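You operate a simulated robot arm through the tools that you are given. There is no shell and no other tool. Be economical: measure what you need, move in short steps, check, and stop when the job is done.

You run a simulated robot arm. Do the job below in one go: nothing can be reset, and whatever is moved stays where it is left.

JOB
Put the blue rolled socks from the cleaning stand on the middle shelf of the stand and the red rolled socks on the window sill. Put the 15 mm steel die from the cleaning stand on the bottom shelf of the stand and the 10 mm steel die on top of the grey bar. Do these in any order.

It is judged by the outcome, as a careful person would: the job done as asked, and still so three seconds after it is handed in. It fails if anything else is knocked over, pushed out of place, dropped, spilled or broken.

ROBOT AND FRAMES
A 6-joint arm with a two-finger parallel gripper on a trunk, on a base that drives. Base frame: it is fixed to the floor where the robot stands at the start and does not move with it; the origin is under the middle of the robot, x ahead of it, y to its left, z up. Units: m, rad, N and s.
With the tool pointing down near the work surface it reaches from about 0.32 to 0.7 m from the robot's upright axis, wherever it stands. Its first joint turns from -2.897 to 2.897 rad. Places, roughly: bottom shelf of the stand [0.5, -0.2, 0.1]; middle shelf of the stand [0.5, -0.2, 0.4]; window sill (95x21 cm) [0.64, 0.94, 0.92]. Payload 4.1 kg.
Tool frame: the origin (TCP) lies between the finger pads and is the grasp point; the fingertips stand 0.023 m ahead of it; z points along the fingers, y is the line along which they close. Largest opening 0.094 m; finger width 0.038, thickness 0.01; the body of the gripper, 0.054 by 0.096 m, starts 0.039 m behind the TCP.
Orientation is told as [roll, pitch, yaw] about the base's x, y, z axes, in that order, counted from this pose: with the fingers straight down and closing along the base's y, the tool's x points along the base's -x, its y along +y and its z along -z.

CONTROLS
- The arm moves only by the tool arm_command. Its arguments are lists of equal length, an entry for each row: "slide": the shift along the tool's x, y, z in m, a list of three; "dr": the turn, a rotation vector about the tool's x, y, z in rad, a list of three; "claw": the finger opening in m, from 0 to 0.094. In form: {"slide": [[dx, dy, dz], ...], "dr": [[rx, ry, rz], ...], "claw": [claw, ...]}. A call has 1 to 20 rows; each row shifts and turns the commanded pose from where the row before left it, along the tool's axes as they then stand. Each row takes 0.2 s and may step no farther than 0.05 m and 0.15 rad from the row before; otherwise, or with a gripper value out of range, the whole call is refused. Where a pose cannot be reached the arm comes as near as it can. A force on the tool above 40 N (or 10 N above the force at the start of the call, whichever is more), or a blocked arm, ends the call early, and 0.2 s more pass. The fingers move at their own pace (about 0.045 m/s each) and stop on an object; they squeeze with about 27 N. The grip force told is the motor's: it shows also when the fingers shut on nothing. Time passes only in rows, and 0.2 s behind the last, so rows that do not move let the fingers close. It gives the time, the measured TCP pose, the force on the tool (base axes), the opening and the grip force at its end, in the units of the frame above (readings bear some noise), with the torque about the TCP (base axes, N m) and any sound that the robot's microphone picked up.
- Cameras (640 x 400 px; columns grow to the right, rows downward): "scene" is now at [0.0044, 0.1412, 1.4684]; the picture's right is [-0.42, -0.91, 0.00], its down [-0.73, 0.34, -0.59] and it looks along [0.54, -0.25, -0.80] (base axes); focal length 272 px, centre (320, 200). "wrist" rides on the gripper at [0.086, 0.016, -0.075] in the tool frame; the picture's right is [-0.18, 0.98, 0.00], its down [-0.58, -0.11, -0.81] and it looks along [-0.79, -0.15, 0.59] (tool axes); focal length 243 px, centre (320, 200). There is no depth. A picture from a camera that has moved, and an enlarged one, comes with that camera's place and axes in the base frame and with its lens. The place of the scene camera against the robot may be out by one fixed shift of up to 0.012 m in any direction.
- grab_frame(camera): a new picture of that camera. The clock stands still meanwhile.
- move_column(by): slides the trunk up (or, below 0, down) by that many m; the arm and the scene camera ride with it, the base frame stays. It gives what a move gives, with no picture.
- base_move(legs): drives the robot by 1 to 6 legs, each [ahead, turn to the left] in m and rad, along the robot's own axes; the way and the turn of a leg run together, so that a leg with both is an arc; at most 1.5 m and 3.142 rad a leg. The arm and the cameras ride along, it lands a little off, and it stops where it bumps. It gives what a move gives.
- head_to(pan, tilt): turns the head with the scene camera to pan (to the left, within 2.705 rad either way) and tilt (down, from -0.506 to 1.204), counted from straight ahead of the robot. It gives what a move gives.
- zoom(camera, box): a new picture of the part [left, top, right, bottom] of that camera's present view, enlarged. The clock stands still meanwhile.
- finish_job(): hands the job in; it is judged then, once.

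Work in short steps. Places have to be worked out from the pictures, the camera data and where the tool is seen: move nearer, look again, correct. Check each grasp and each placing, and mend what went wrong. You have 165 turns and 120 pictures in all, those below and enlarged ones among them. Open the gripper and draw the arm clear of the work before you hand the job in, unless the task says otherwise; then end with one line.

The tools are called after "Call:" as a command line: name --argument value ..., lists and objects as JSON in quotes. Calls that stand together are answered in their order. arm_command: Moves the arm, as the interface text tells. Its arguments: {"type":"object","properties":{"slide":{"type":"array","items":{"type":"array","items":{"type":"number"}}},"dr":{"type":"array","items":{"type":"array","items":{"type":"number"}}},"claw":{"type":"array","items":{"type":"number"}}},"required":["slide","dr","claw"]} The other tools are called the same way: move_column (by) slides the trunk up or down; base_move (legs) drives the base; head_to (pan, tilt) turns the head that bears the scene camera; grab_frame (camera) takes a picture; zoom (camera, box) takes an enlarged picture of a part of a camera's view; finish_job () hands the job in.

At the start:

```text
time: 0.0
ee_pos: [0.3968, -0.1685, 1.1456]
orientation: [0.0, 0.0, 0.001]
wrist_force: [-0.4, -0.1, -0.1]
moment: [-0.02, 0.01, -0.03]
gripper_width: 0.0941
grasp_force: 0.1
trunk travel left (down, up): [-0.45, 0.14]
robot x, y, heading: [0.0017, 0.0013, 0.001]
head pan, tilt: [-0.438, 0.935]
```

scene: 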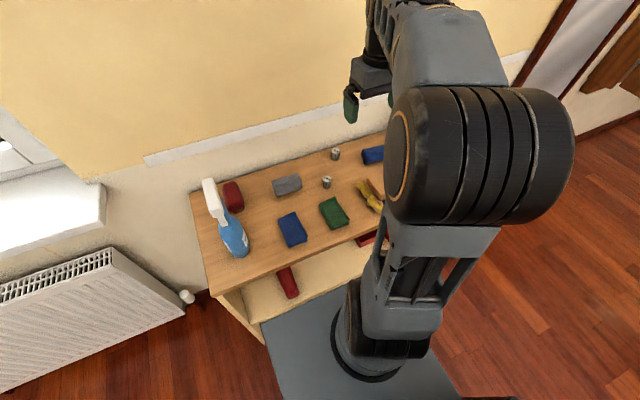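
wrist: 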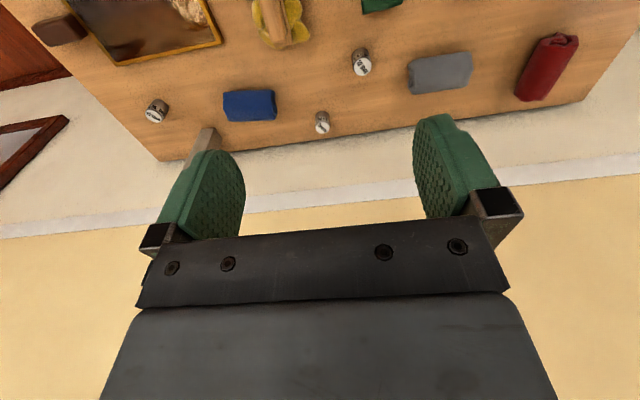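

I start by looking closely at the stand top to tell the objects apart.

Call:
zoom --camera "scene" --box '[180, 130, 400, 270]'

Call:
zoom --camera "wrist" --box '[20, 0, 340, 170]'

Call:
zoom --camera "wrist" --box '[280, 0, 600, 170]'

```text
2.86 times, centred on (290, 200) of scene
camera zoom: at [0.0044, 0.1412, 1.4684], right [-0.42, -0.91, 0.0], down [-0.73, 0.34, -0.59], along [0.54, -0.25, -0.8], focal length 776 px, centre (406, 200)
```

zoom: 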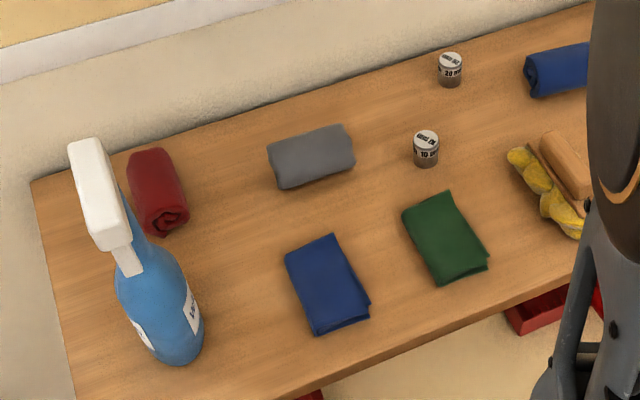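

```text
2.00 times, centred on (180, 85) of wrist
camera zoom: at [0.3084, -0.1517, 1.2198], right [0.18, 0.98, 0.0], down [0.58, -0.11, 0.81], along [0.79, -0.15, -0.59], focal length 485 px, centre (600, 430)
```

zoom: 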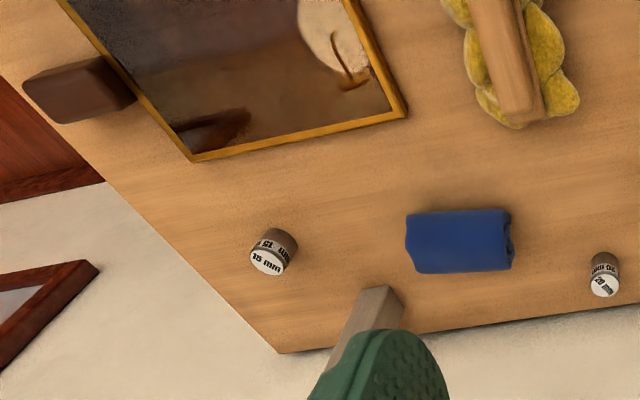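

```text
2.00 times, centred on (440, 85) of wrist
camera zoom: at [0.3084, -0.1517, 1.2198], right [0.18, 0.98, 0.0], down [0.58, -0.11, 0.81], along [0.79, -0.15, -0.59], focal length 485 px, centre (80, 430)
```

zoom: 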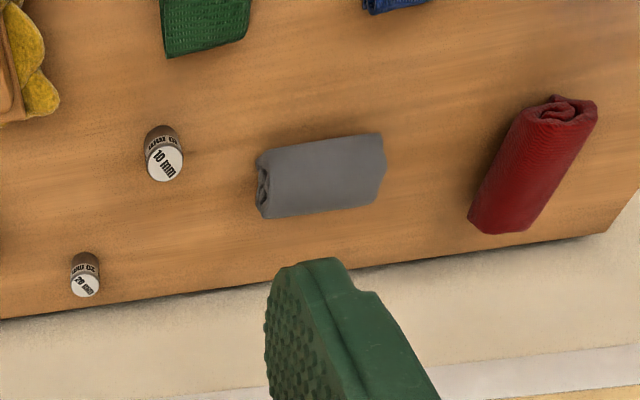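

The rolled socks and labelled dies are identified; now I look at the sill with the head, and at the stand front straight ahead.

Call:
head_to --pan 0.9 --tilt 0.5

Call:
grab_frame --camera "scene"

Call:
head_to --pan 0.1 --tilt 1.1

Call:
grab_frame --camera "scene"

Call:
head_to --pan -0.9 --tilt 0.9

Call:
grab_frame --camera "scene"

```text
time: 1.5
ee_pos: [0.3958, -0.1669, 1.1459]
orientation: [0.0, 0.002, -0.001]
wrist_force: [0.1, 0.5, 0.0]
moment: [-0.01, 0.01, -0.02]
gripper_width: 0.0941
grasp_force: 0.2
trunk travel left (down, up): [-0.45, 0.14]
robot x, y, heading: [-0.0011, 0.0038, 0.001]
head pan, tilt: [0.901, 0.499]
```

```text
114 pictures are left
camera scene: at [-0.0057, 0.2437, 1.5049], right [0.78, -0.62, 0.0], down [-0.3, -0.38, -0.88], along [0.55, 0.69, -0.48], focal length 272 px, centre (320, 200)
```

scene: 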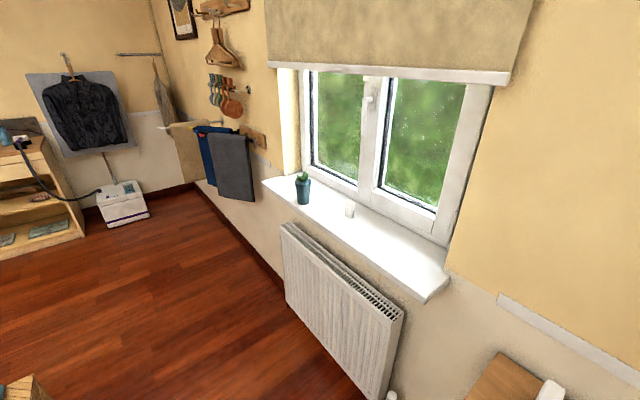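

```text
time: 2.6
ee_pos: [0.397, -0.1669, 1.1459]
orientation: [0.0, 0.0, 0.0]
wrist_force: [-0.4, -0.5, -0.2]
moment: [0.02, 0.03, 0.0]
gripper_width: 0.0938
grasp_force: 0.2
trunk travel left (down, up): [-0.45, 0.14]
robot x, y, heading: [0.001, -0.0022, 0.003]
head pan, tilt: [0.099, 1.1]
```

```text
113 pictures are left
camera scene: at [0.0006, 0.1787, 1.4572], right [0.1, -0.99, 0.0], down [-0.89, -0.09, -0.45], along [0.45, 0.05, -0.89], focal length 272 px, centre (320, 200)
```

scene: 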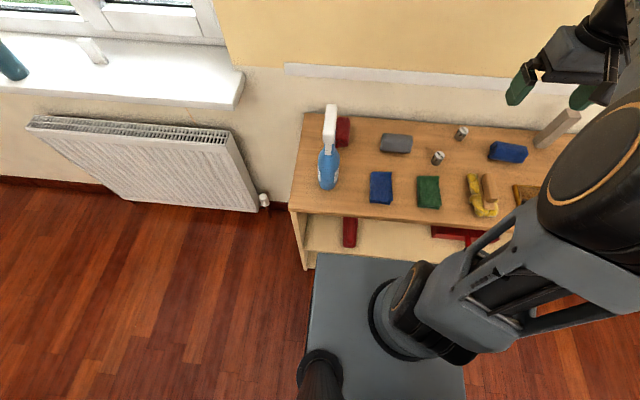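

```text
time: 3.9
ee_pos: [0.3955, -0.1675, 1.1457]
orientation: [0.001, 0.001, -0.001]
wrist_force: [0.3, -0.1, -0.3]
moment: [-0.03, -0.03, -0.02]
gripper_width: 0.094
grasp_force: 0.1
trunk travel left (down, up): [-0.45, 0.14]
robot x, y, heading: [0.0022, 0.0009, -0.003]
head pan, tilt: [-0.901, 0.901]
```

```text
112 pictures are left
camera scene: at [-0.0153, 0.1133, 1.471], right [-0.78, -0.62, 0.0], down [-0.49, 0.61, -0.62], along [0.39, -0.49, -0.78], focal length 272 px, centre (320, 200)
```

scene: 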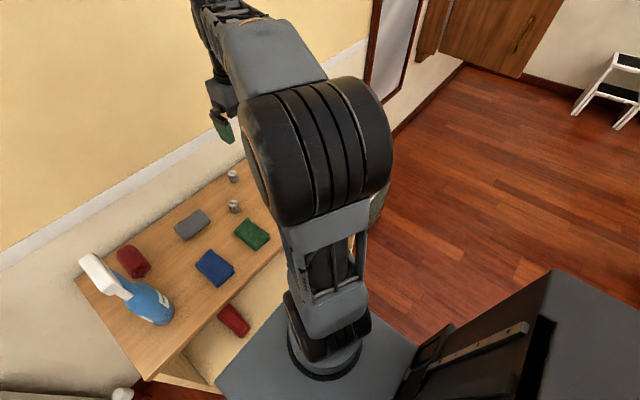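

The grey bar is the upright square post at the right rear. I'll move over the 10 mm die and look with the wrist camera.

Call:
arm_command --slide '[[-0.03, 0.012, 0.05], [-0.03, 0.012, 0.05], [-0.03, 0.012, 0.05], [-0.012, 0.01, 0.02], [0, 0, 0]]' --dr '[[0, 0, 0], [0, 0, 0], [0, 0, 0], [0, 0, 0], [0, 0, 0]]' --claw '[0.094, 0.094, 0.094, 0.094, 0.094]'

Call:
grab_frame --camera "wrist"

```text
refused: row 1 steps farther than a row can; nothing moved
```

```text
111 pictures are left
camera wrist: at [0.3084, -0.1517, 1.2198], right [0.18, 0.98, 0.0], down [0.58, -0.11, 0.81], along [0.79, -0.15, -0.59], focal length 243 px, centre (320, 200)
```

wrist: 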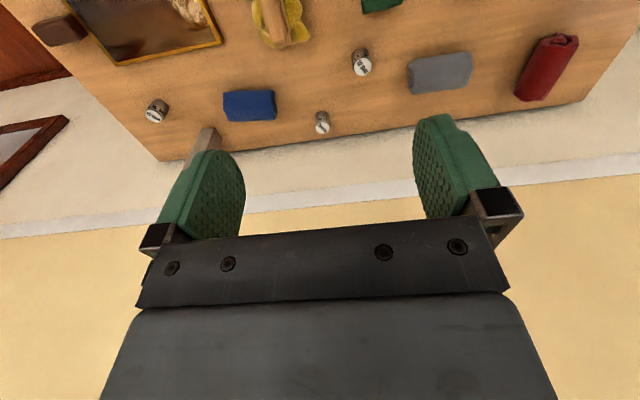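

The step is limited to 0.05 m in total length; I retry with smaller steps.

Call:
arm_command --slide '[[-0.025, 0.011, 0.04], [-0.025, 0.011, 0.04], [-0.025, 0.011, 0.04], [-0.027, 0.013, 0.03], [0, 0, 0]]' --dr '[[0, 0, 0], [0, 0, 0], [0, 0, 0], [0, 0, 0], [0, 0, 0]]' --claw '[0.094, 0.094, 0.094, 0.094, 0.094]'

Call:
grab_frame --camera "wrist"

```text
time: 5.1
ee_pos: [0.497, -0.1186, 0.9958]
orientation: [0.001, -0.001, -0.001]
wrist_force: [-0.2, -0.4, -0.6]
moment: [0.0, -0.05, 0.04]
gripper_width: 0.0941
grasp_force: 0.0
trunk travel left (down, up): [-0.45, 0.14]
robot x, y, heading: [0.0025, -0.0011, -0.001]
head pan, tilt: [-0.901, 0.901]
```

```text
110 pictures are left
camera wrist: at [0.4101, -0.104, 1.0699], right [0.18, 0.98, 0.0], down [0.58, -0.11, 0.81], along [0.79, -0.15, -0.59], focal length 243 px, centre (320, 200)
```

wrist: 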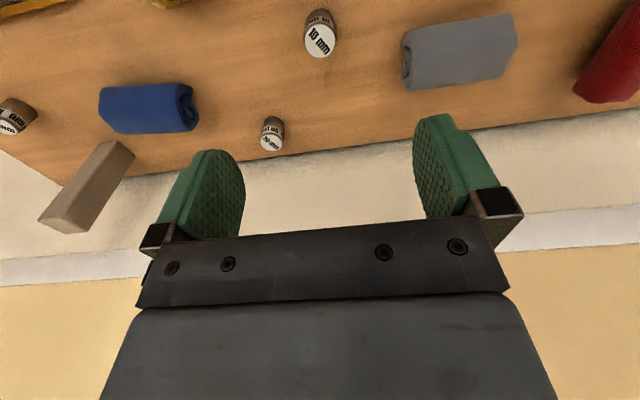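

The 10 mm die is right below the gripper at about (0.496,-0.12). I descend around it and close.

Call:
arm_command --slide '[[0, -0.001, 0.045], [0, 0, 0.045], [0, 0, 0.04], [0, 0, 0.035], [0, 0, 0]]' --dr '[[0, 0, 0], [0, 0, 0], [0, 0, 0], [0, 0, 0], [0, 0, 0]]' --claw '[0.094, 0.094, 0.094, 0.094, 0.094]'

Call:
grab_frame --camera "wrist"

```text
time: 6.3
ee_pos: [0.4983, -0.1238, 0.8289]
orientation: [-0.001, 0.001, 0.0]
wrist_force: [1.1, 0.0, -0.2]
moment: [0.01, 0.02, 0.04]
gripper_width: 0.0939
grasp_force: 0.0
trunk travel left (down, up): [-0.45, 0.14]
robot x, y, heading: [0.0004, -0.0007, -0.002]
head pan, tilt: [-0.901, 0.901]
```

```text
109 pictures are left
camera wrist: at [0.4114, -0.1089, 0.9029], right [0.18, 0.98, 0.0], down [0.58, -0.11, 0.81], along [0.79, -0.15, -0.59], focal length 243 px, centre (320, 200)
```

wrist: 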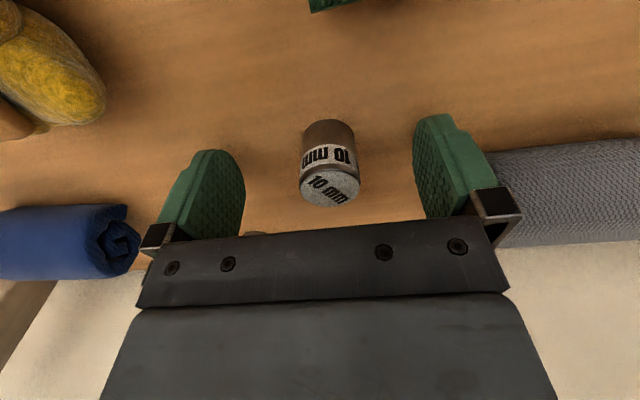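

The die is centred between the pads, about 4 mm to the left; I correct and close.

Call:
arm_command --slide '[[0, 0.004, 0], [0, 0, 0], [0, 0, 0], [0, 0, 0], [0, 0, 0], [0, 0, 0], [0, 0, -0.03]]' --dr '[[0, 0, 0], [0, 0, 0], [0, 0, 0], [0, 0, 0], [0, 0, 0], [0, 0, 0], [0, 0, 0]]' --claw '[0.094, 0.02, 0.02, 0.02, 0.02, 0.02, 0.02]'

Call:
grab_frame --camera "wrist"

```text
time: 7.9
ee_pos: [0.4987, -0.1193, 0.8596]
orientation: [0.0, 0.001, 0.0]
wrist_force: [0.1, -0.2, -1.1]
moment: [-0.03, -0.01, 0.0]
gripper_width: 0.027
grasp_force: 27.3
trunk travel left (down, up): [-0.45, 0.14]
robot x, y, heading: [0.0046, -0.0011, -0.001]
head pan, tilt: [-0.901, 0.901]
```

```text
108 pictures are left
camera wrist: at [0.411, -0.1043, 0.934], right [0.18, 0.98, 0.0], down [0.58, -0.11, 0.81], along [0.79, -0.15, -0.59], focal length 243 px, centre (320, 200)
```

wrist: 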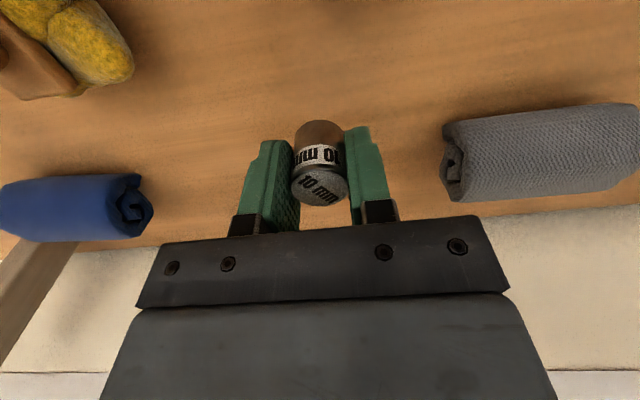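

The die is held (27 mm opening). I raise it and carry it toward the bar for a close look.

Call:
arm_command --slide '[[0, 0, -0.05], [0, 0, -0.05], [0, 0, -0.05], [0, -0.048, 0], [0, -0.048, 0], [0, -0.048, 0], [0, -0.048, 0], [0, -0.048, 0], [0, -0.048, 0], [0, 0, 0]]' --dr '[[0, 0, 0], [0, 0, 0], [0, 0, 0], [0, 0, 0], [0, 0, 0], [0, 0, 0], [0, 0, 0], [0, 0, 0], [0, 0, 0], [0, 0, 0]]' --claw '[0.02, 0.02, 0.02, 0.02, 0.02, 0.02, 0.02, 0.02, 0.02, 0.02]'

Call:
grab_frame --camera "wrist"

Call:
grab_frame --camera "scene"

```text
time: 10.1
ee_pos: [0.4979, -0.4086, 1.0103]
orientation: [0.0, 0.0, 0.002]
wrist_force: [-0.4, -0.6, -1.0]
moment: [-0.01, 0.01, 0.01]
gripper_width: 0.027
grasp_force: 27.3
trunk travel left (down, up): [-0.45, 0.14]
robot x, y, heading: [-0.0012, 0.0046, 0.004]
head pan, tilt: [-0.901, 0.901]
```

```text
107 pictures are left
camera wrist: at [0.4105, -0.3934, 1.0843], right [0.18, 0.98, 0.0], down [0.58, -0.11, 0.81], along [0.79, -0.15, -0.59], focal length 243 px, centre (320, 200)
```

wrist: 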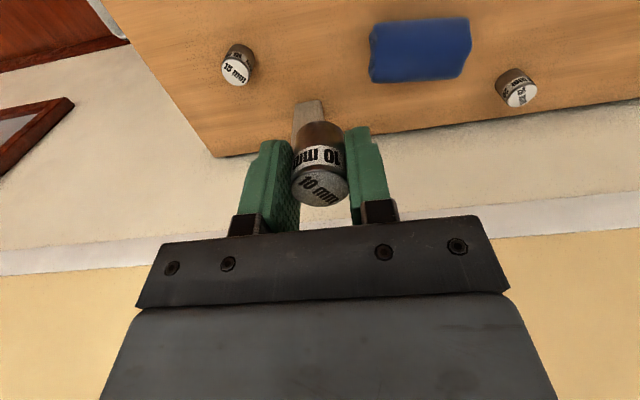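

```text
106 pictures are left
camera scene: at [-0.0151, 0.1126, 1.4711], right [-0.78, -0.62, 0.0], down [-0.49, 0.61, -0.62], along [0.39, -0.49, -0.78], focal length 272 px, centre (320, 200)
```

scene: 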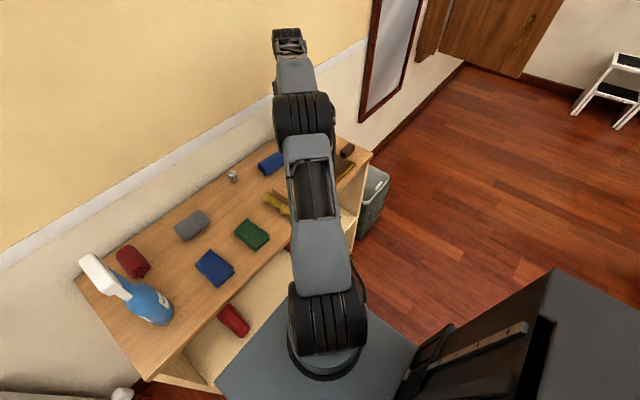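

The held die hides the bar, so I sidestep left to see the bar's top clearly.

Call:
arm_command --slide '[[0, 0.045, 0], [0, 0.045, 0], [0, 0, 0]]' --dr '[[0, 0, 0], [0, 0, 0], [0, 0, 0]]' --claw '[0.02, 0.02, 0.02]'

Call:
zoom --camera "wrist" --box '[80, 50, 320, 200]'

```text
time: 10.9
ee_pos: [0.5014, -0.3174, 1.0082]
orientation: [0.0, 0.001, 0.001]
wrist_force: [-0.6, -0.4, -1.4]
moment: [-0.05, 0.03, 0.02]
gripper_width: 0.027
grasp_force: 27.0
trunk travel left (down, up): [-0.45, 0.14]
robot x, y, heading: [-0.0022, -0.0022, 0.002]
head pan, tilt: [-0.901, 0.901]
```

```text
2.67 times, centred on (200, 125) of wrist
camera zoom: at [0.4128, -0.3016, 1.0838], right [0.18, 0.98, 0.0], down [0.58, -0.11, 0.81], along [0.79, -0.15, -0.59], focal length 647 px, centre (640, 400)
```

zoom: 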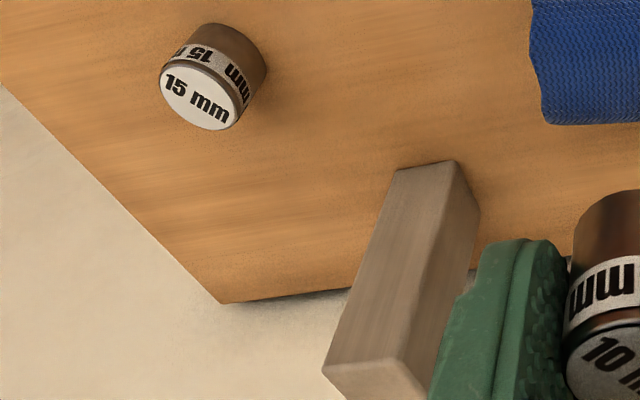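

Bar top is worked out at about (0.596, -0.4405), z≈0.927, roughly 33 mm square. I move over it at height to check that it can be reached.

Call:
arm_command --slide '[[0, -0.04, 0], [0, -0.04, 0], [-0.03, -0.03, 0], [-0.03, -0.013, 0], [-0.034, 0, 0], [0, 0, 0]]' --dr '[[0, 0, 0], [0, 0, 0], [0, 0, 0], [0, 0, 0], [0, 0, 0], [0, 0, 0]]' --claw '[0.02, 0.02, 0.02, 0.02, 0.02, 0.02]'

Call:
grab_frame --camera "wrist"

```text
time: 12.3
ee_pos: [0.5469, -0.4029, 0.9984]
orientation: [0.001, -0.001, 0.0]
wrist_force: [0.2, 0.6, -1.9]
moment: [0.01, 0.04, 0.02]
gripper_width: 0.027
grasp_force: 27.1
out of reach, approached as far as the arm can: row 4, 5
trunk travel left (down, up): [-0.45, 0.14]
robot x, y, heading: [0.001, 0.0024, -0.003]
head pan, tilt: [-0.901, 0.901]
```

```text
104 pictures are left
camera wrist: at [0.4595, -0.3876, 1.073], right [0.18, 0.98, 0.0], down [0.58, -0.11, 0.81], along [0.79, -0.15, -0.59], focal length 243 px, centre (320, 200)
```

wrist: 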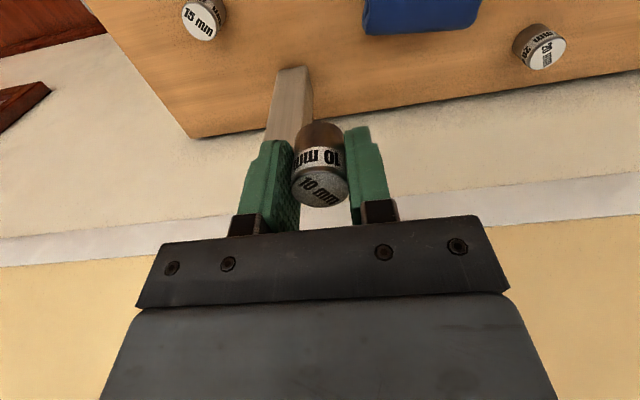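

The bar is beyond reach from here, so the robot must shift right. I retract and raise the arm first, then back off, where I can also view the shelves.

Call:
arm_command --slide '[[0, 0, -0.045], [0.03, 0.03, -0.025], [0.03, 0.03, 0], [0.03, 0.03, 0], [0.03, 0.03, 0], [0, 0, 0]]' --dr '[[0, 0, 0], [0, 0, 0], [0, 0, 0], [0, 0, 0], [0, 0, 0], [0, 0, 0]]' --claw '[0.02, 0.02, 0.02, 0.02, 0.02, 0.02]'

Call:
base_move --legs '[[-0.3, 0]]'

Call:
head_to --pan 0.0 --tilt 0.95

Call:
grab_frame --camera "scene"

```text
time: 13.7
ee_pos: [0.5359, -0.3905, 1.0494]
orientation: [0.001, 0.002, 0.0]
wrist_force: [0.9, -0.5, -1.1]
moment: [0.06, 0.05, -0.02]
gripper_width: 0.0272
grasp_force: 27.3
out of reach, approached as far as the arm can: row 1, 2, 3, 4, 5
trunk travel left (down, up): [-0.45, 0.14]
robot x, y, heading: [0.0009, -0.0001, 0.002]
head pan, tilt: [-0.901, 0.901]
```

```text
time: 15.6
ee_pos: [0.2777, -0.4035, 1.0513]
orientation: [0.0, 0.001, -0.017]
wrist_force: [-0.3, 0.4, -0.4]
moment: [-0.02, 0.0, 0.01]
gripper_width: 0.0272
grasp_force: 27.2
trunk travel left (down, up): [-0.45, 0.14]
robot x, y, heading: [-0.253, -0.0052, -0.012]
head pan, tilt: [-0.901, 0.901]
stopped in leg 1: the robot was blocked; the commanded pose is now the measured one
```

```text
time: 16.8
ee_pos: [0.2769, -0.4021, 1.0501]
orientation: [-0.001, 0.002, -0.017]
wrist_force: [0.1, 0.2, -1.1]
moment: [-0.04, -0.01, 0.01]
gripper_width: 0.0272
grasp_force: 27.0
trunk travel left (down, up): [-0.45, 0.14]
robot x, y, heading: [-0.2554, -0.0052, -0.021]
head pan, tilt: [0.0, 0.949]
```

```text
103 pictures are left
camera scene: at [-0.2393, 0.1682, 1.4674], right [-0.02, -1.0, 0.0], down [-0.81, 0.01, -0.58], along [0.58, -0.01, -0.81], focal length 272 px, centre (320, 200)
```

scene: 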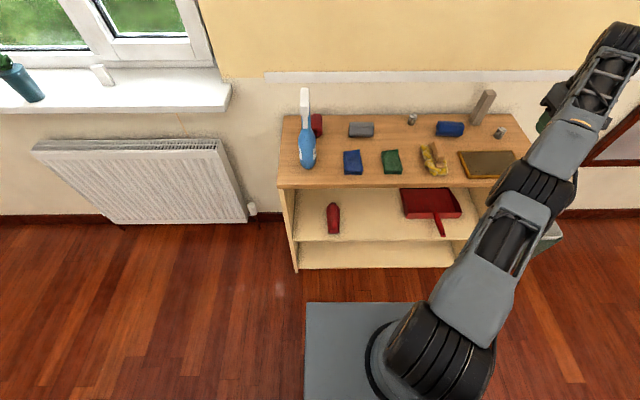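

The base was blocked behind. I look backward to see by what before moving further.

Call:
head_to --pan 2.7 --tilt 0.8

Call:
grab_frame --camera "scene"

Call:
head_to --pan -2.2 --tilt 0.8

Call:
grab_frame --camera "scene"

```text
time: 19.1
ee_pos: [0.2759, -0.4024, 1.0511]
orientation: [-0.001, 0.002, -0.018]
wrist_force: [-0.7, -0.2, -2.0]
moment: [-0.01, -0.01, 0.0]
gripper_width: 0.0272
grasp_force: 27.2
trunk travel left (down, up): [-0.45, 0.14]
robot x, y, heading: [-0.2516, -0.0025, -0.02]
head pan, tilt: [2.7, 0.799]
```

```text
102 pictures are left
camera scene: at [-0.3844, 0.2052, 1.479], right [0.44, 0.9, 0.0], down [0.64, -0.32, -0.7], along [-0.62, 0.31, -0.72], focal length 272 px, centre (320, 200)
```

scene: 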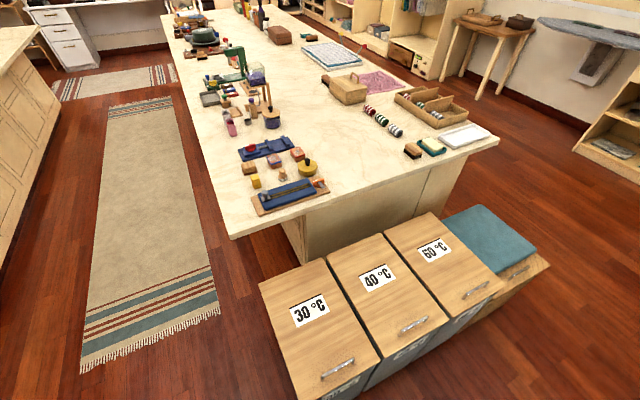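

```text
time: 23.0
ee_pos: [0.2776, -0.4033, 1.0511]
orientation: [0.0, 0.001, -0.019]
wrist_force: [0.8, -0.9, -1.7]
moment: [-0.01, 0.01, 0.03]
gripper_width: 0.0272
grasp_force: 26.9
trunk travel left (down, up): [-0.45, 0.14]
robot x, y, heading: [-0.2508, -0.0032, -0.017]
head pan, tilt: [-2.201, 0.799]
```

```text
101 pictures are left
camera scene: at [-0.3607, 0.1051, 1.479], right [-0.8, 0.6, 0.0], down [0.43, 0.57, -0.7], along [-0.42, -0.56, -0.72], focal length 272 px, centre (320, 200)
```

scene: 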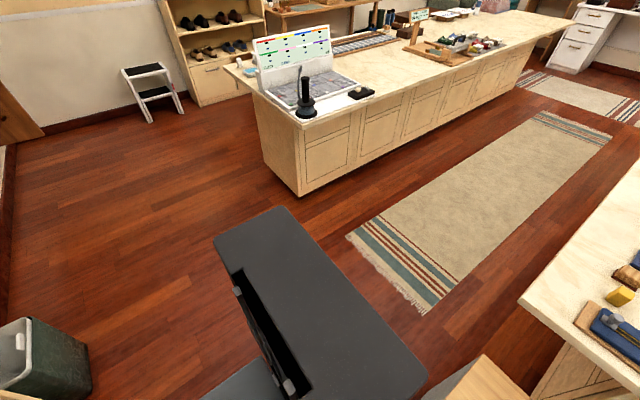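

Laundry bins stand at the left rear; the right side is free. I retract the arm, then shift the base right by about 0.24 m with a turn, staying clear of bins and stand.

Call:
arm_command --slide '[[0.03, 0.03, -0.01], [0.03, 0.03, -0.01], [0.03, 0.03, -0.01], [0.03, 0.03, 0], [0, 0.04, 0], [0, 0.04, 0], [0, 0, 0]]' --dr '[[0, 0, 0], [0, 0, 0], [0, 0, 0], [0, 0, 0], [0, 0, 0], [0, 0, 0], [0, 0, 0]]' --claw '[0.02, 0.02, 0.02, 0.02, 0.02, 0.02, 0.02]'

Call:
base_move --legs '[[0.05, 0], [0, -1.33], [0.25, 0], [0, 1.35]]'

Call:
head_to --pan -0.1 --tilt 0.95

Call:
grab_frame --camera "scene"

```text
time: 24.6
ee_pos: [0.2848, -0.3899, 1.0552]
orientation: [0.002, 0.004, -0.02]
wrist_force: [0.1, 0.1, -1.6]
moment: [-0.03, -0.01, -0.01]
gripper_width: 0.027
grasp_force: 27.0
out of reach, approached as far as the arm can: row 1, 2, 3, 4, 5, 6
trunk travel left (down, up): [-0.45, 0.14]
robot x, y, heading: [-0.2518, -0.0024, -0.016]
head pan, tilt: [-2.201, 0.799]
```

```text
time: 33.7
ee_pos: [0.3797, -0.6467, 1.0541]
orientation: [0.003, 0.005, -0.025]
wrist_force: [0.4, -0.2, -1.0]
moment: [-0.02, 0.01, 0.02]
gripper_width: 0.0271
grasp_force: 26.6
trunk travel left (down, up): [-0.45, 0.14]
robot x, y, heading: [-0.1547, -0.2542, -0.028]
head pan, tilt: [-2.201, 0.799]
```

```text
time: 35.7
ee_pos: [0.38, -0.6468, 1.0536]
orientation: [0.002, 0.003, -0.027]
wrist_force: [0.3, 0.5, -0.6]
moment: [0.0, -0.02, 0.02]
gripper_width: 0.0269
grasp_force: 26.5
trunk travel left (down, up): [-0.45, 0.14]
robot x, y, heading: [-0.1516, -0.2553, -0.027]
head pan, tilt: [-0.099, 0.949]
```

```text
100 pictures are left
camera scene: at [-0.1408, -0.0909, 1.4674], right [-0.12, -0.99, 0.0], down [-0.81, 0.1, -0.58], along [0.58, -0.07, -0.81], focal length 272 px, centre (320, 200)
```

scene: 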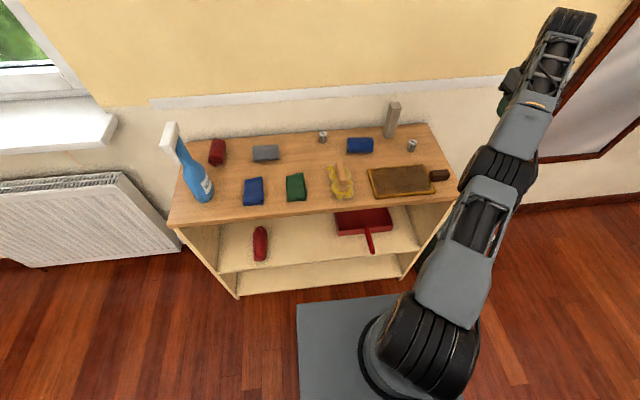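

The arm seems stuck at its stretched limit. I try small downward steps to bend the elbow out of it.

Call:
arm_command --slide '[[0, 0, 0.01], [0, 0, 0.01], [0, 0, 0.02], [0.01, 0.008, 0.02], [0.02, 0.015, 0.02], [0, 0, 0]]' --dr '[[0, 0, 0], [0, 0, 0], [0, 0, 0], [0, 0, 0], [0, 0, 0], [0, 0, 0]]' --claw '[0.02, 0.02, 0.02, 0.02, 0.02, 0.02]'

```text
time: 37.1
ee_pos: [0.3912, -0.6563, 1.0041]
orientation: [0.001, 0.005, -0.026]
wrist_force: [0.7, -0.2, -1.3]
moment: [0.0, 0.03, 0.01]
gripper_width: 0.0269
grasp_force: 27.1
out of reach, approached as far as the arm can: row 2, 3, 4, 5
trunk travel left (down, up): [-0.45, 0.14]
robot x, y, heading: [-0.1522, -0.2557, -0.026]
head pan, tilt: [-0.099, 0.949]
```

I try tilting the tool so that the wrist moves inward, which should unlock the stretched elbow.

Call:
arm_command --slide '[[0, 0, 0], [0, 0, 0], [0.02, 0.0, 0], [0.02, 0.015, 0], [0.02, 0.015, 0], [0, 0, 0]]' --dr '[[0, -0.12, 0], [0, -0.12, 0], [0, -0.1, 0], [0, 0, 0], [0, 0, 0], [0, 0, 0]]' --claw '[0.02, 0.02, 0.02, 0.02, 0.02, 0.02]'

```text
time: 38.5
ee_pos: [0.4158, -0.6971, 1.0159]
orientation: [0.003, -0.337, -0.027]
wrist_force: [0.6, -0.1, -1.2]
moment: [-0.01, 0.02, -0.04]
gripper_width: 0.0272
grasp_force: 26.7
out of reach, approached as far as the arm can: row 1, 2, 3, 4, 5
trunk travel left (down, up): [-0.45, 0.14]
robot x, y, heading: [-0.1545, -0.2555, -0.027]
head pan, tilt: [-0.099, 0.949]
```

Still stretched. I tilt the tool the other way with the inward pull, which should flex the elbow in the opposite sense.

Call:
arm_command --slide '[[0, 0, 0], [0, 0, 0], [0, 0, 0], [0.01, 0.01, 0.0], [0.01, 0.01, 0], [0.01, 0.01, 0], [0, 0, 0]]' --dr '[[0, 0.15, 0], [0, 0.15, 0], [0, 0.15, 0], [0, 0.15, 0], [0, 0.1, 0], [0, 0, 0], [0, 0, 0]]' --claw '[0.02, 0.02, 0.02, 0.02, 0.02, 0.02, 0.02]'

Call:
grab_frame --camera "scene"

```text
time: 40.1
ee_pos: [0.3573, -0.643, 1.0043]
orientation: [0.0, 0.263, -0.024]
wrist_force: [0.1, -0.2, -2.2]
moment: [0.0, 0.0, -0.01]
gripper_width: 0.0271
grasp_force: 26.8
out of reach, approached as far as the arm can: row 1, 2, 3, 4, 6
trunk travel left (down, up): [-0.45, 0.14]
robot x, y, heading: [-0.1531, -0.2581, -0.022]
head pan, tilt: [-0.099, 0.949]
```

```text
99 pictures are left
camera scene: at [-0.1408, -0.091, 1.4674], right [-0.12, -0.99, 0.0], down [-0.81, 0.1, -0.58], along [0.58, -0.07, -0.81], focal length 272 px, centre (320, 200)
```

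scene: 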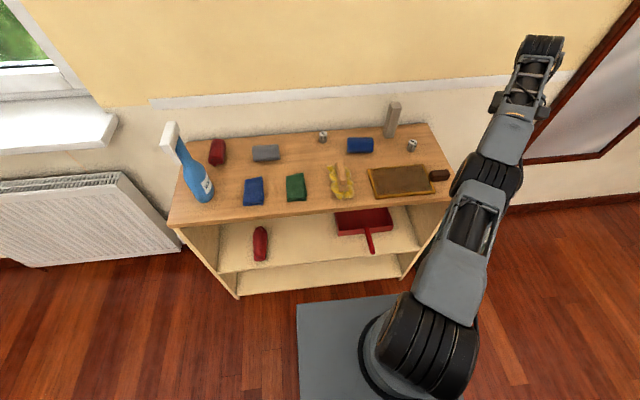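

Row 5 was reachable, so the elbow is starting to flex; I continue with tilt plus inward pull.

Call:
arm_command --slide '[[0.0, 0.0, 0], [0.01, 0.008, 0], [0.01, 0.008, 0], [0.015, 0.012, 0.0], [0.015, 0.012, 0], [0.015, 0.012, 0], [0, 0, 0]]' --dr '[[0, 0.1, 0], [0, 0.08, 0], [0, 0, 0], [0, 0, 0], [0, 0, 0], [0, 0, 0], [0, 0, 0]]' --claw '[0.02, 0.02, 0.02, 0.02, 0.02, 0.02, 0.02]'

```text
time: 41.7
ee_pos: [0.2935, -0.5843, 1.0312]
orientation: [0.001, 0.442, -0.024]
wrist_force: [0.4, -0.1, -1.3]
moment: [0.0, -0.02, -0.01]
gripper_width: 0.0272
grasp_force: 26.9
out of reach, approached as far as the arm can: row 1
trunk travel left (down, up): [-0.45, 0.14]
robot x, y, heading: [-0.1541, -0.2545, -0.02]
head pan, tilt: [-0.099, 0.949]
```

Free again. I level the tool while pulling further in.

Call:
arm_command --slide '[[0.02, 0.02, 0], [0.02, 0.02, 0], [0.01, 0.02, 0], [0.0, 0.03, 0.0], [0, 0.03, 0], [0, 0.03, 0], [0, 0, 0]]' --dr '[[0, -0.11, 0], [0, -0.11, 0], [0, -0.11, 0], [0, -0.112, 0], [0, 0, 0], [0, 0, 0], [0, 0, 0]]' --claw '[0.02, 0.02, 0.02, 0.02, 0.02, 0.02, 0.02]'

Call:
base_move --legs '[[0.12, 0.02]]'

```text
time: 43.3
ee_pos: [0.2501, -0.4336, 1.0477]
orientation: [0.002, 0.001, -0.026]
wrist_force: [0.3, -0.6, -1.4]
moment: [0.0, -0.03, 0.04]
gripper_width: 0.0272
grasp_force: 27.3
trunk travel left (down, up): [-0.45, 0.14]
robot x, y, heading: [-0.1558, -0.2551, -0.019]
head pan, tilt: [-0.099, 0.949]
```

```text
time: 44.6
ee_pos: [0.3731, -0.4279, 1.0463]
orientation: [0.003, 0.002, -0.009]
wrist_force: [-0.3, 0.0, -1.1]
moment: [-0.02, -0.01, -0.01]
gripper_width: 0.0271
grasp_force: 26.3
trunk travel left (down, up): [-0.45, 0.14]
robot x, y, heading: [-0.0342, -0.2584, -0.013]
head pan, tilt: [-0.099, 0.949]
```

Now slightly closer, then to a viewing pose left of the bar at lower height.

Call:
base_move --legs '[[0.03, 0.012]]'

Call:
arm_command --slide '[[-0.03, 0.02, 0.015], [-0.03, 0.02, 0.015], [-0.03, 0.02, 0.015], [-0.03, 0.02, 0.0], [0, 0, 0]]' --dr '[[0, 0, 0], [0, 0, 0], [0, 0, 0], [0, 0, 0], [0, 0, 0]]' --claw '[0.02, 0.02, 0.02, 0.02, 0.02]'

Call:
zoom --camera "wrist" --box '[80, 50, 320, 200]'

```text
time: 45.4
ee_pos: [0.4067, -0.4235, 1.0478]
orientation: [0.003, 0.001, 0.003]
wrist_force: [-0.5, -0.5, -1.7]
moment: [0.01, 0.01, 0.0]
gripper_width: 0.0273
grasp_force: 26.5
trunk travel left (down, up): [-0.45, 0.14]
robot x, y, heading: [-0.0024, -0.2567, 0.006]
head pan, tilt: [-0.099, 0.949]
```

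```text
time: 46.6
ee_pos: [0.5271, -0.343, 1.0044]
orientation: [0.001, 0.001, 0.002]
wrist_force: [0.1, -0.2, -1.7]
moment: [-0.01, 0.02, 0.0]
gripper_width: 0.0269
grasp_force: 26.9
trunk travel left (down, up): [-0.45, 0.14]
robot x, y, heading: [-0.0039, -0.258, 0.005]
head pan, tilt: [-0.099, 0.949]
```

```text
2.67 times, centred on (200, 125) of wrist
camera zoom: at [0.4391, -0.3282, 1.0785], right [0.18, 0.98, 0.0], down [0.58, -0.11, 0.81], along [0.79, -0.14, -0.59], focal length 647 px, centre (640, 400)
```

zoom: 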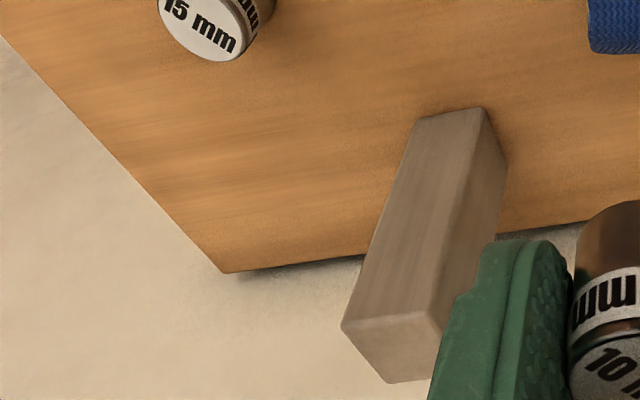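

The bar measures the same: centre (0.597,-0.441), top z≈0.927. I move over it at height.

Call:
arm_command --slide '[[-0.02, -0.03, 0], [-0.02, -0.03, 0], [-0.015, -0.025, 0], [-0.015, -0.013, 0], [0, 0, 0], [0, 0, 0]]' --dr '[[0, 0, 0], [0, 0, 0], [0, 0, 0], [0, 0, 0], [0, 0, 0], [0, 0, 0]]' --claw '[0.02, 0.02, 0.02, 0.02, 0.02, 0.02]'

```text
time: 48.0
ee_pos: [0.5969, -0.4412, 1.0032]
orientation: [0.001, 0.003, 0.002]
wrist_force: [-0.7, -0.1, -1.7]
moment: [0.02, -0.01, 0.0]
gripper_width: 0.0272
grasp_force: 27.1
trunk travel left (down, up): [-0.45, 0.14]
robot x, y, heading: [-0.0045, -0.2558, -0.0]
head pan, tilt: [-0.099, 0.949]
```

Exactly over it. I lower to just above contact and look.

Call:
arm_command --slide '[[0, 0, 0.02], [0, 0, 0.02], [0, 0, 0]]' --dr '[[0, 0, 0], [0, 0, 0], [0, 0, 0]]' --claw '[0.02, 0.02, 0.02]'

Call:
zoom --camera "wrist" --box '[220, 80, 420, 205]'

Call:
zoom --camera "scene" --box '[320, 50, 480, 150]'

```text
time: 48.8
ee_pos: [0.5982, -0.4429, 0.9634]
orientation: [0.002, 0.003, 0.004]
wrist_force: [0.1, -0.3, -0.9]
moment: [0.03, -0.01, 0.02]
gripper_width: 0.0272
grasp_force: 26.9
trunk travel left (down, up): [-0.45, 0.14]
robot x, y, heading: [-0.0036, -0.2573, 0.003]
head pan, tilt: [-0.099, 0.949]
```

```text
3.20 times, centred on (320, 142) of wrist
camera zoom: at [0.5105, -0.4273, 1.0379], right [0.18, 0.98, 0.0], down [0.58, -0.11, 0.81], along [0.79, -0.14, -0.59], focal length 776 px, centre (320, 384)
```

zoom: 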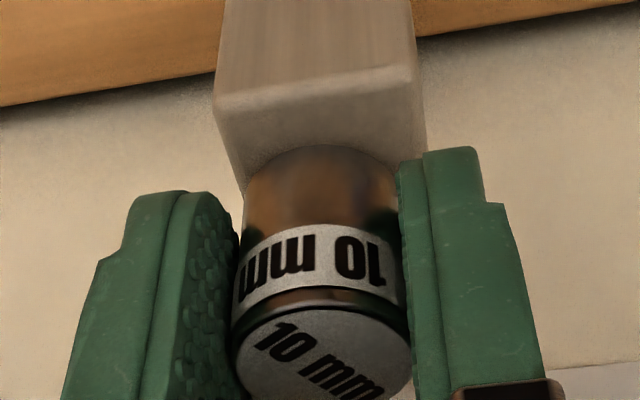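

```text
4.00 times, centred on (400, 100) of scene
camera zoom: at [0.0054, -0.0925, 1.4674], right [-0.1, -1.0, 0.0], down [-0.81, 0.08, -0.58], along [0.58, -0.06, -0.81], focal length 1086 px, centre (0, 600)
```

zoom: 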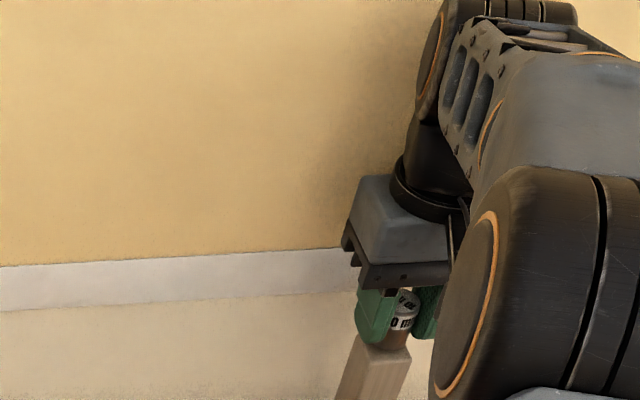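

Well centred, with a gap of about 7 mm. I lower gently until contact.

Call:
arm_command --slide '[[0, 0.001, 0.003], [0, 0, 0.0025], [0, 0, 0]]' --dr '[[0, 0, 0], [0, 0, 0], [0, 0, 0]]' --claw '[0.02, 0.02, 0.02]'

Call:
zoom --camera "wrist" --box '[220, 80, 420, 205]'

```text
time: 49.6
ee_pos: [0.5969, -0.4395, 0.9591]
orientation: [0.002, -0.004, 0.002]
wrist_force: [2.5, -0.2, 12.8]
moment: [0.02, -0.14, 0.01]
gripper_width: 0.0272
grasp_force: 26.8
trunk travel left (down, up): [-0.45, 0.14]
robot x, y, heading: [-0.0038, -0.2575, 0.008]
head pan, tilt: [-0.099, 0.949]
```

```text
3.20 times, centred on (320, 142) of wrist
camera zoom: at [0.5091, -0.4253, 1.0335], right [0.18, 0.98, 0.0], down [0.58, -0.11, 0.81], along [0.8, -0.15, -0.59], focal length 776 px, centre (320, 384)
```

zoom: 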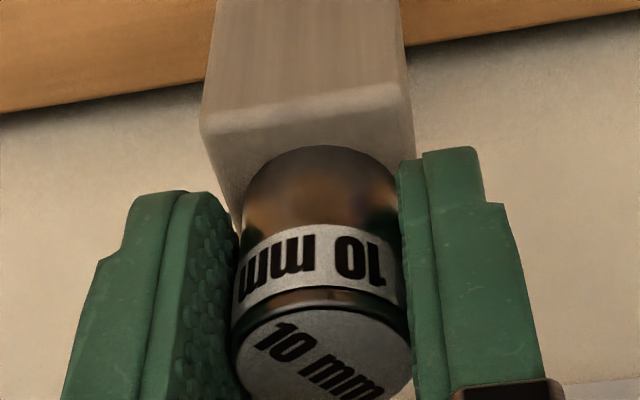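

Contact (13 N). I ease up a little to relieve the load, recentre 1.5 mm and open.

Call:
arm_command --slide '[[0, -0.0015, -0.0022], [0, 0, 0.001], [0, 0, 0], [0, 0, 0], [0, 0, 0], [0, 0, 0]]' --dr '[[0, 0, 0], [0, 0, 0], [0, 0, 0], [0, 0, 0], [0, 0, 0], [0, 0, 0]]' --claw '[0.02, 0.02, 0.035, 0.05, 0.07, 0.07]'

Call:
zoom --camera "wrist" --box '[220, 80, 420, 205]'

```text
time: 51.0
ee_pos: [0.5965, -0.443, 0.9594]
orientation: [0.001, 0.002, 0.003]
wrist_force: [-0.2, 0.5, -0.1]
moment: [0.0, 0.03, 0.01]
gripper_width: 0.0701
grasp_force: 0.1
trunk travel left (down, up): [-0.45, 0.14]
robot x, y, heading: [-0.0061, -0.258, 0.003]
head pan, tilt: [-0.099, 0.949]
```

```text
3.20 times, centred on (320, 142) of wrist
camera zoom: at [0.5086, -0.4272, 1.0339], right [0.18, 0.98, 0.0], down [0.58, -0.11, 0.81], along [0.79, -0.14, -0.59], focal length 776 px, centre (320, 384)
```

zoom: 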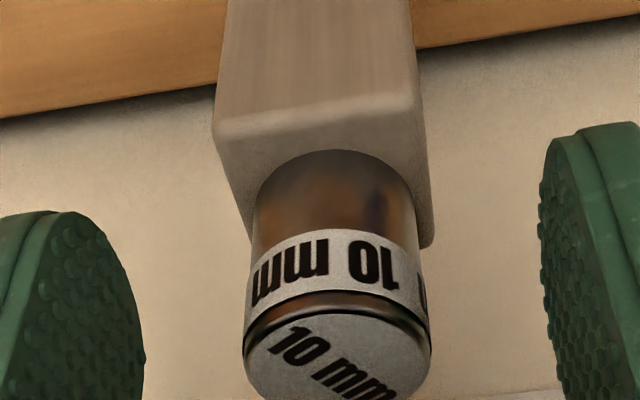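

The die stands on the bar, about 3–4 mm off centre, which is stable. I withdraw straight up.

Call:
arm_command --slide '[[0, 0, -0.03], [0.005, 0.004, -0.03], [0.03, 0.01, -0.0], [0.03, 0.01, 0], [0.03, 0, 0], [0, 0, 0]]' --dr '[[0, 0, 0], [0, 0, 0], [0, 0, 0], [0, 0, 0], [0, 0, 0], [0, 0, 0]]' --claw '[0.07, 0.07, 0.08, 0.094, 0.094, 0.094]'

Call:
grab_frame --camera "wrist"

Call:
grab_frame --camera "scene"

```text
time: 52.4
ee_pos: [0.5027, -0.4187, 1.0221]
orientation: [0.003, 0.0, 0.003]
wrist_force: [0.1, 0.2, -0.1]
moment: [0.01, -0.02, -0.01]
gripper_width: 0.0939
grasp_force: 0.1
trunk travel left (down, up): [-0.45, 0.14]
robot x, y, heading: [-0.0042, -0.2628, 0.007]
head pan, tilt: [-0.099, 0.949]
```

```text
93 pictures are left
camera wrist: at [0.4157, -0.4038, 1.0958], right [0.18, 0.98, 0.0], down [0.58, -0.11, 0.81], along [0.79, -0.14, -0.59], focal length 243 px, centre (320, 200)
```

wrist: 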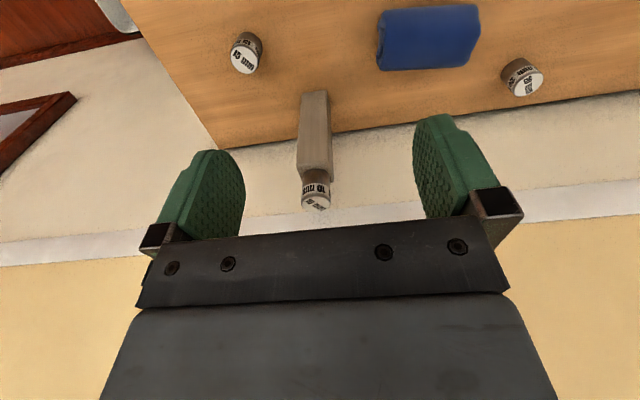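

```text
92 pictures are left
camera scene: at [0.005, -0.0925, 1.4674], right [-0.1, -1.0, 0.0], down [-0.81, 0.08, -0.58], along [0.58, -0.06, -0.81], focal length 272 px, centre (320, 200)
```

scene: 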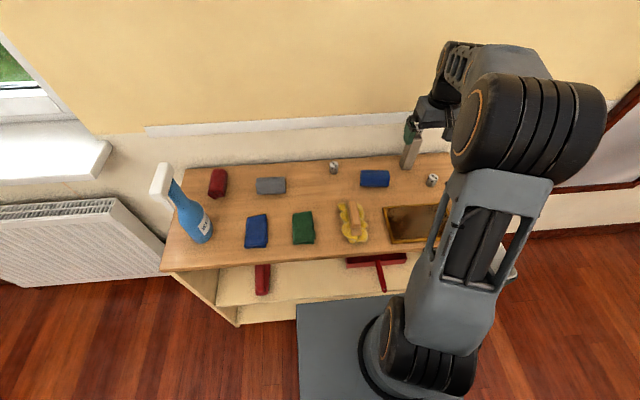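

The 10 mm die stands well. Next the 15 mm die: I'll grasp it with the tool tilted forward ~0.8 rad so it can later be set upright inside the bottom shelf. I move near and tilt.

Call:
arm_command --slide '[[0.02, -0.03, 0.0], [0.02, -0.03, 0], [0.01, -0.023, 0.03], [0, 0, 0.03], [0, 0, 0], [0, 0, 0], [0, 0, 0], [0, 0, 0], [0, 0, 0], [0, 0, 0]]' --dr '[[0, 0, 0], [0, 0, 0], [0, 0, 0], [0, -0.14, 0], [0, -0.14, 0], [0, -0.14, 0], [0, -0.14, 0], [0, -0.12, 0], [0, -0.12, 0], [0, 0, 0]]' --claw '[0.08, 0.07, 0.07, 0.07, 0.07, 0.07, 0.07, 0.07, 0.07, 0.07]'

Call:
grab_frame --camera "wrist"

```text
time: 54.6
ee_pos: [0.4518, -0.5008, 0.9581]
orientation: [0.002, -0.799, 0.002]
wrist_force: [0.6, 0.8, 0.0]
moment: [-0.02, 0.01, -0.01]
gripper_width: 0.0702
grasp_force: 0.1
trunk travel left (down, up): [-0.45, 0.14]
robot x, y, heading: [-0.0065, -0.2565, 0.002]
head pan, tilt: [-0.099, 0.949]
```

```text
91 pictures are left
camera wrist: at [0.336, -0.4852, 0.9488], right [0.13, 0.98, 0.13], down [-0.17, -0.11, 0.98], along [0.98, -0.15, 0.16], focal length 243 px, centre (320, 200)
```

wrist: 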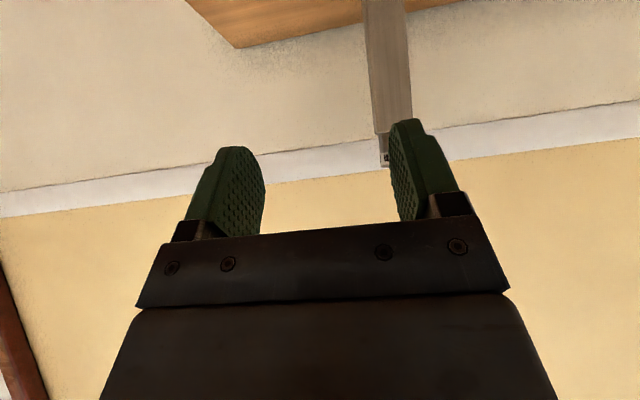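

The camera ends up on the underside when tilting this way, which would foul the surface. I untilt, raise, and flip the hand by half a turn so the camera is on top.

Call:
arm_command --slide '[[0.02, 0, -0.02], [0, 0, -0.02], [0, 0, 0], [0, 0, 0], [0, 0, 0], [0, 0, 0], [0, 0, 0], [0, 0, 0], [0, 0, 0], [0, 0, 0], [0, 0, 0], [0, 0, 0], [0, 0, 0], [0, 0, 0], [0, 0, 0], [0, 0, 0], [0, 0, 0], [0, 0, 0], [0, 0, 0], [0, 0, 0]]' --dr '[[0, 0.14, 0], [0, 0.14, 0], [0, 0.14, 0], [0, 0.14, 0], [0, 0.12, 0], [0, 0.12, 0], [0, 0, 0.14], [0, 0, 0.14], [0, 0, 0.14], [0, 0, 0.14], [0, 0, 0.14], [0, 0, 0.14], [0, 0, 0.14], [0, 0, 0.14], [0, 0, 0.14], [0, 0, 0.14], [0, 0, 0.14], [0, 0, 0.14], [0, 0, 0.14], [0, 0, 0.14]]' --claw '[0.07, 0.07, 0.07, 0.07, 0.07, 0.07, 0.07, 0.07, 0.07, 0.07, 0.07, 0.07, 0.07, 0.07, 0.07, 0.07, 0.07, 0.07, 0.07, 0.07]'

```text
time: 58.8
ee_pos: [0.4121, -0.5021, 0.9734]
orientation: [-0.002, 0.003, -1.96]
wrist_force: [0.6, 0.1, 0.1]
moment: [-0.01, -0.01, 0.01]
gripper_width: 0.0701
grasp_force: 0.0
trunk travel left (down, up): [-0.45, 0.14]
robot x, y, heading: [-0.0068, -0.2539, 0.003]
head pan, tilt: [-0.099, 0.949]
```

The turn works; I finish the half turn.

Call:
arm_command --slide '[[0, 0, 0], [0, 0, 0], [0, 0, 0], [0, 0, 0], [0, 0, 0], [0, 0, 0], [0, 0, 0], [0, 0, 0], [0, 0, 0]]' --dr '[[0, 0, 0.1475], [0, 0, 0.1475], [0, 0, 0.1475], [0, 0, 0.1475], [0, 0, 0.1475], [0, 0, 0.1475], [0, 0, 0.1475], [0, 0, 0.1475], [0, 0, 0]]' --claw '[0.07, 0.07, 0.07, 0.07, 0.07, 0.07, 0.07, 0.07, 0.07]'

Call:
grab_frame --camera "wrist"

```text
time: 60.8
ee_pos: [0.4106, -0.5002, 0.9736]
orientation: [-0.002, -0.003, -3.138]
wrist_force: [0.0, -0.2, -0.9]
moment: [0.01, 0.02, 0.0]
gripper_width: 0.0701
grasp_force: 0.0
trunk travel left (down, up): [-0.45, 0.14]
robot x, y, heading: [-0.0058, -0.2577, 0.004]
head pan, tilt: [-0.099, 0.949]
```

```text
90 pictures are left
camera wrist: at [0.4959, -0.5176, 1.047], right [-0.18, -0.98, 0.0], down [-0.58, 0.1, 0.81], along [-0.79, 0.15, -0.59], focal length 243 px, centre (320, 200)
```

wrist: 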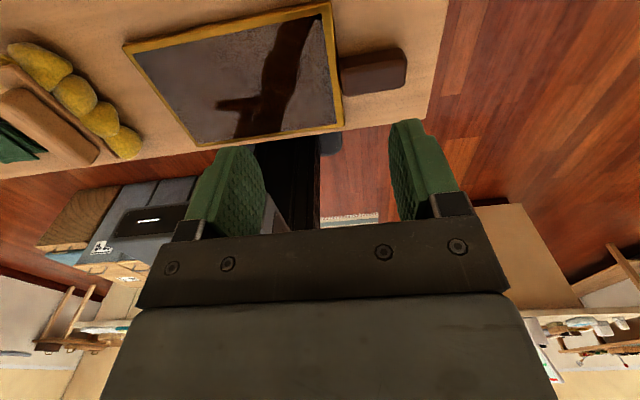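

Camera will now be on the upper side. I tilt forward 0.8 rad and look at the die.

Call:
arm_command --slide '[[0.03, 0, 0], [0, 0, 0], [0, 0, 0], [0, 0, 0], [0, 0, 0], [0, 0, 0], [0, 0, 0]]' --dr '[[0, 0.14, 0], [0, 0.14, 0], [0, 0.14, 0], [0, 0.14, 0], [0, 0.12, 0], [0, 0.12, 0], [0, 0, 0]]' --claw '[0.07, 0.07, 0.07, 0.07, 0.07, 0.07, 0.07]'

Call:
grab_frame --camera "wrist"

```text
time: 62.4
ee_pos: [0.441, -0.5, 0.9734]
orientation: [-0.002, 0.799, -3.138]
wrist_force: [-0.2, -0.2, 0.0]
moment: [0.0, -0.02, -0.01]
gripper_width: 0.07
grasp_force: 0.0
trunk travel left (down, up): [-0.45, 0.14]
robot x, y, heading: [-0.0056, -0.2606, 0.005]
head pan, tilt: [-0.099, 0.949]
```

```text
89 pictures are left
camera wrist: at [0.4467, -0.5178, 1.0869], right [-0.12, -0.98, -0.13], down [-0.98, 0.1, 0.15], along [-0.13, 0.15, -0.98], focal length 243 px, centre (320, 200)
```

wrist: 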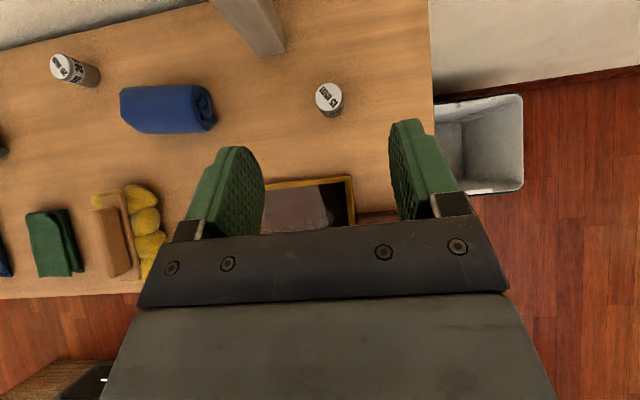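

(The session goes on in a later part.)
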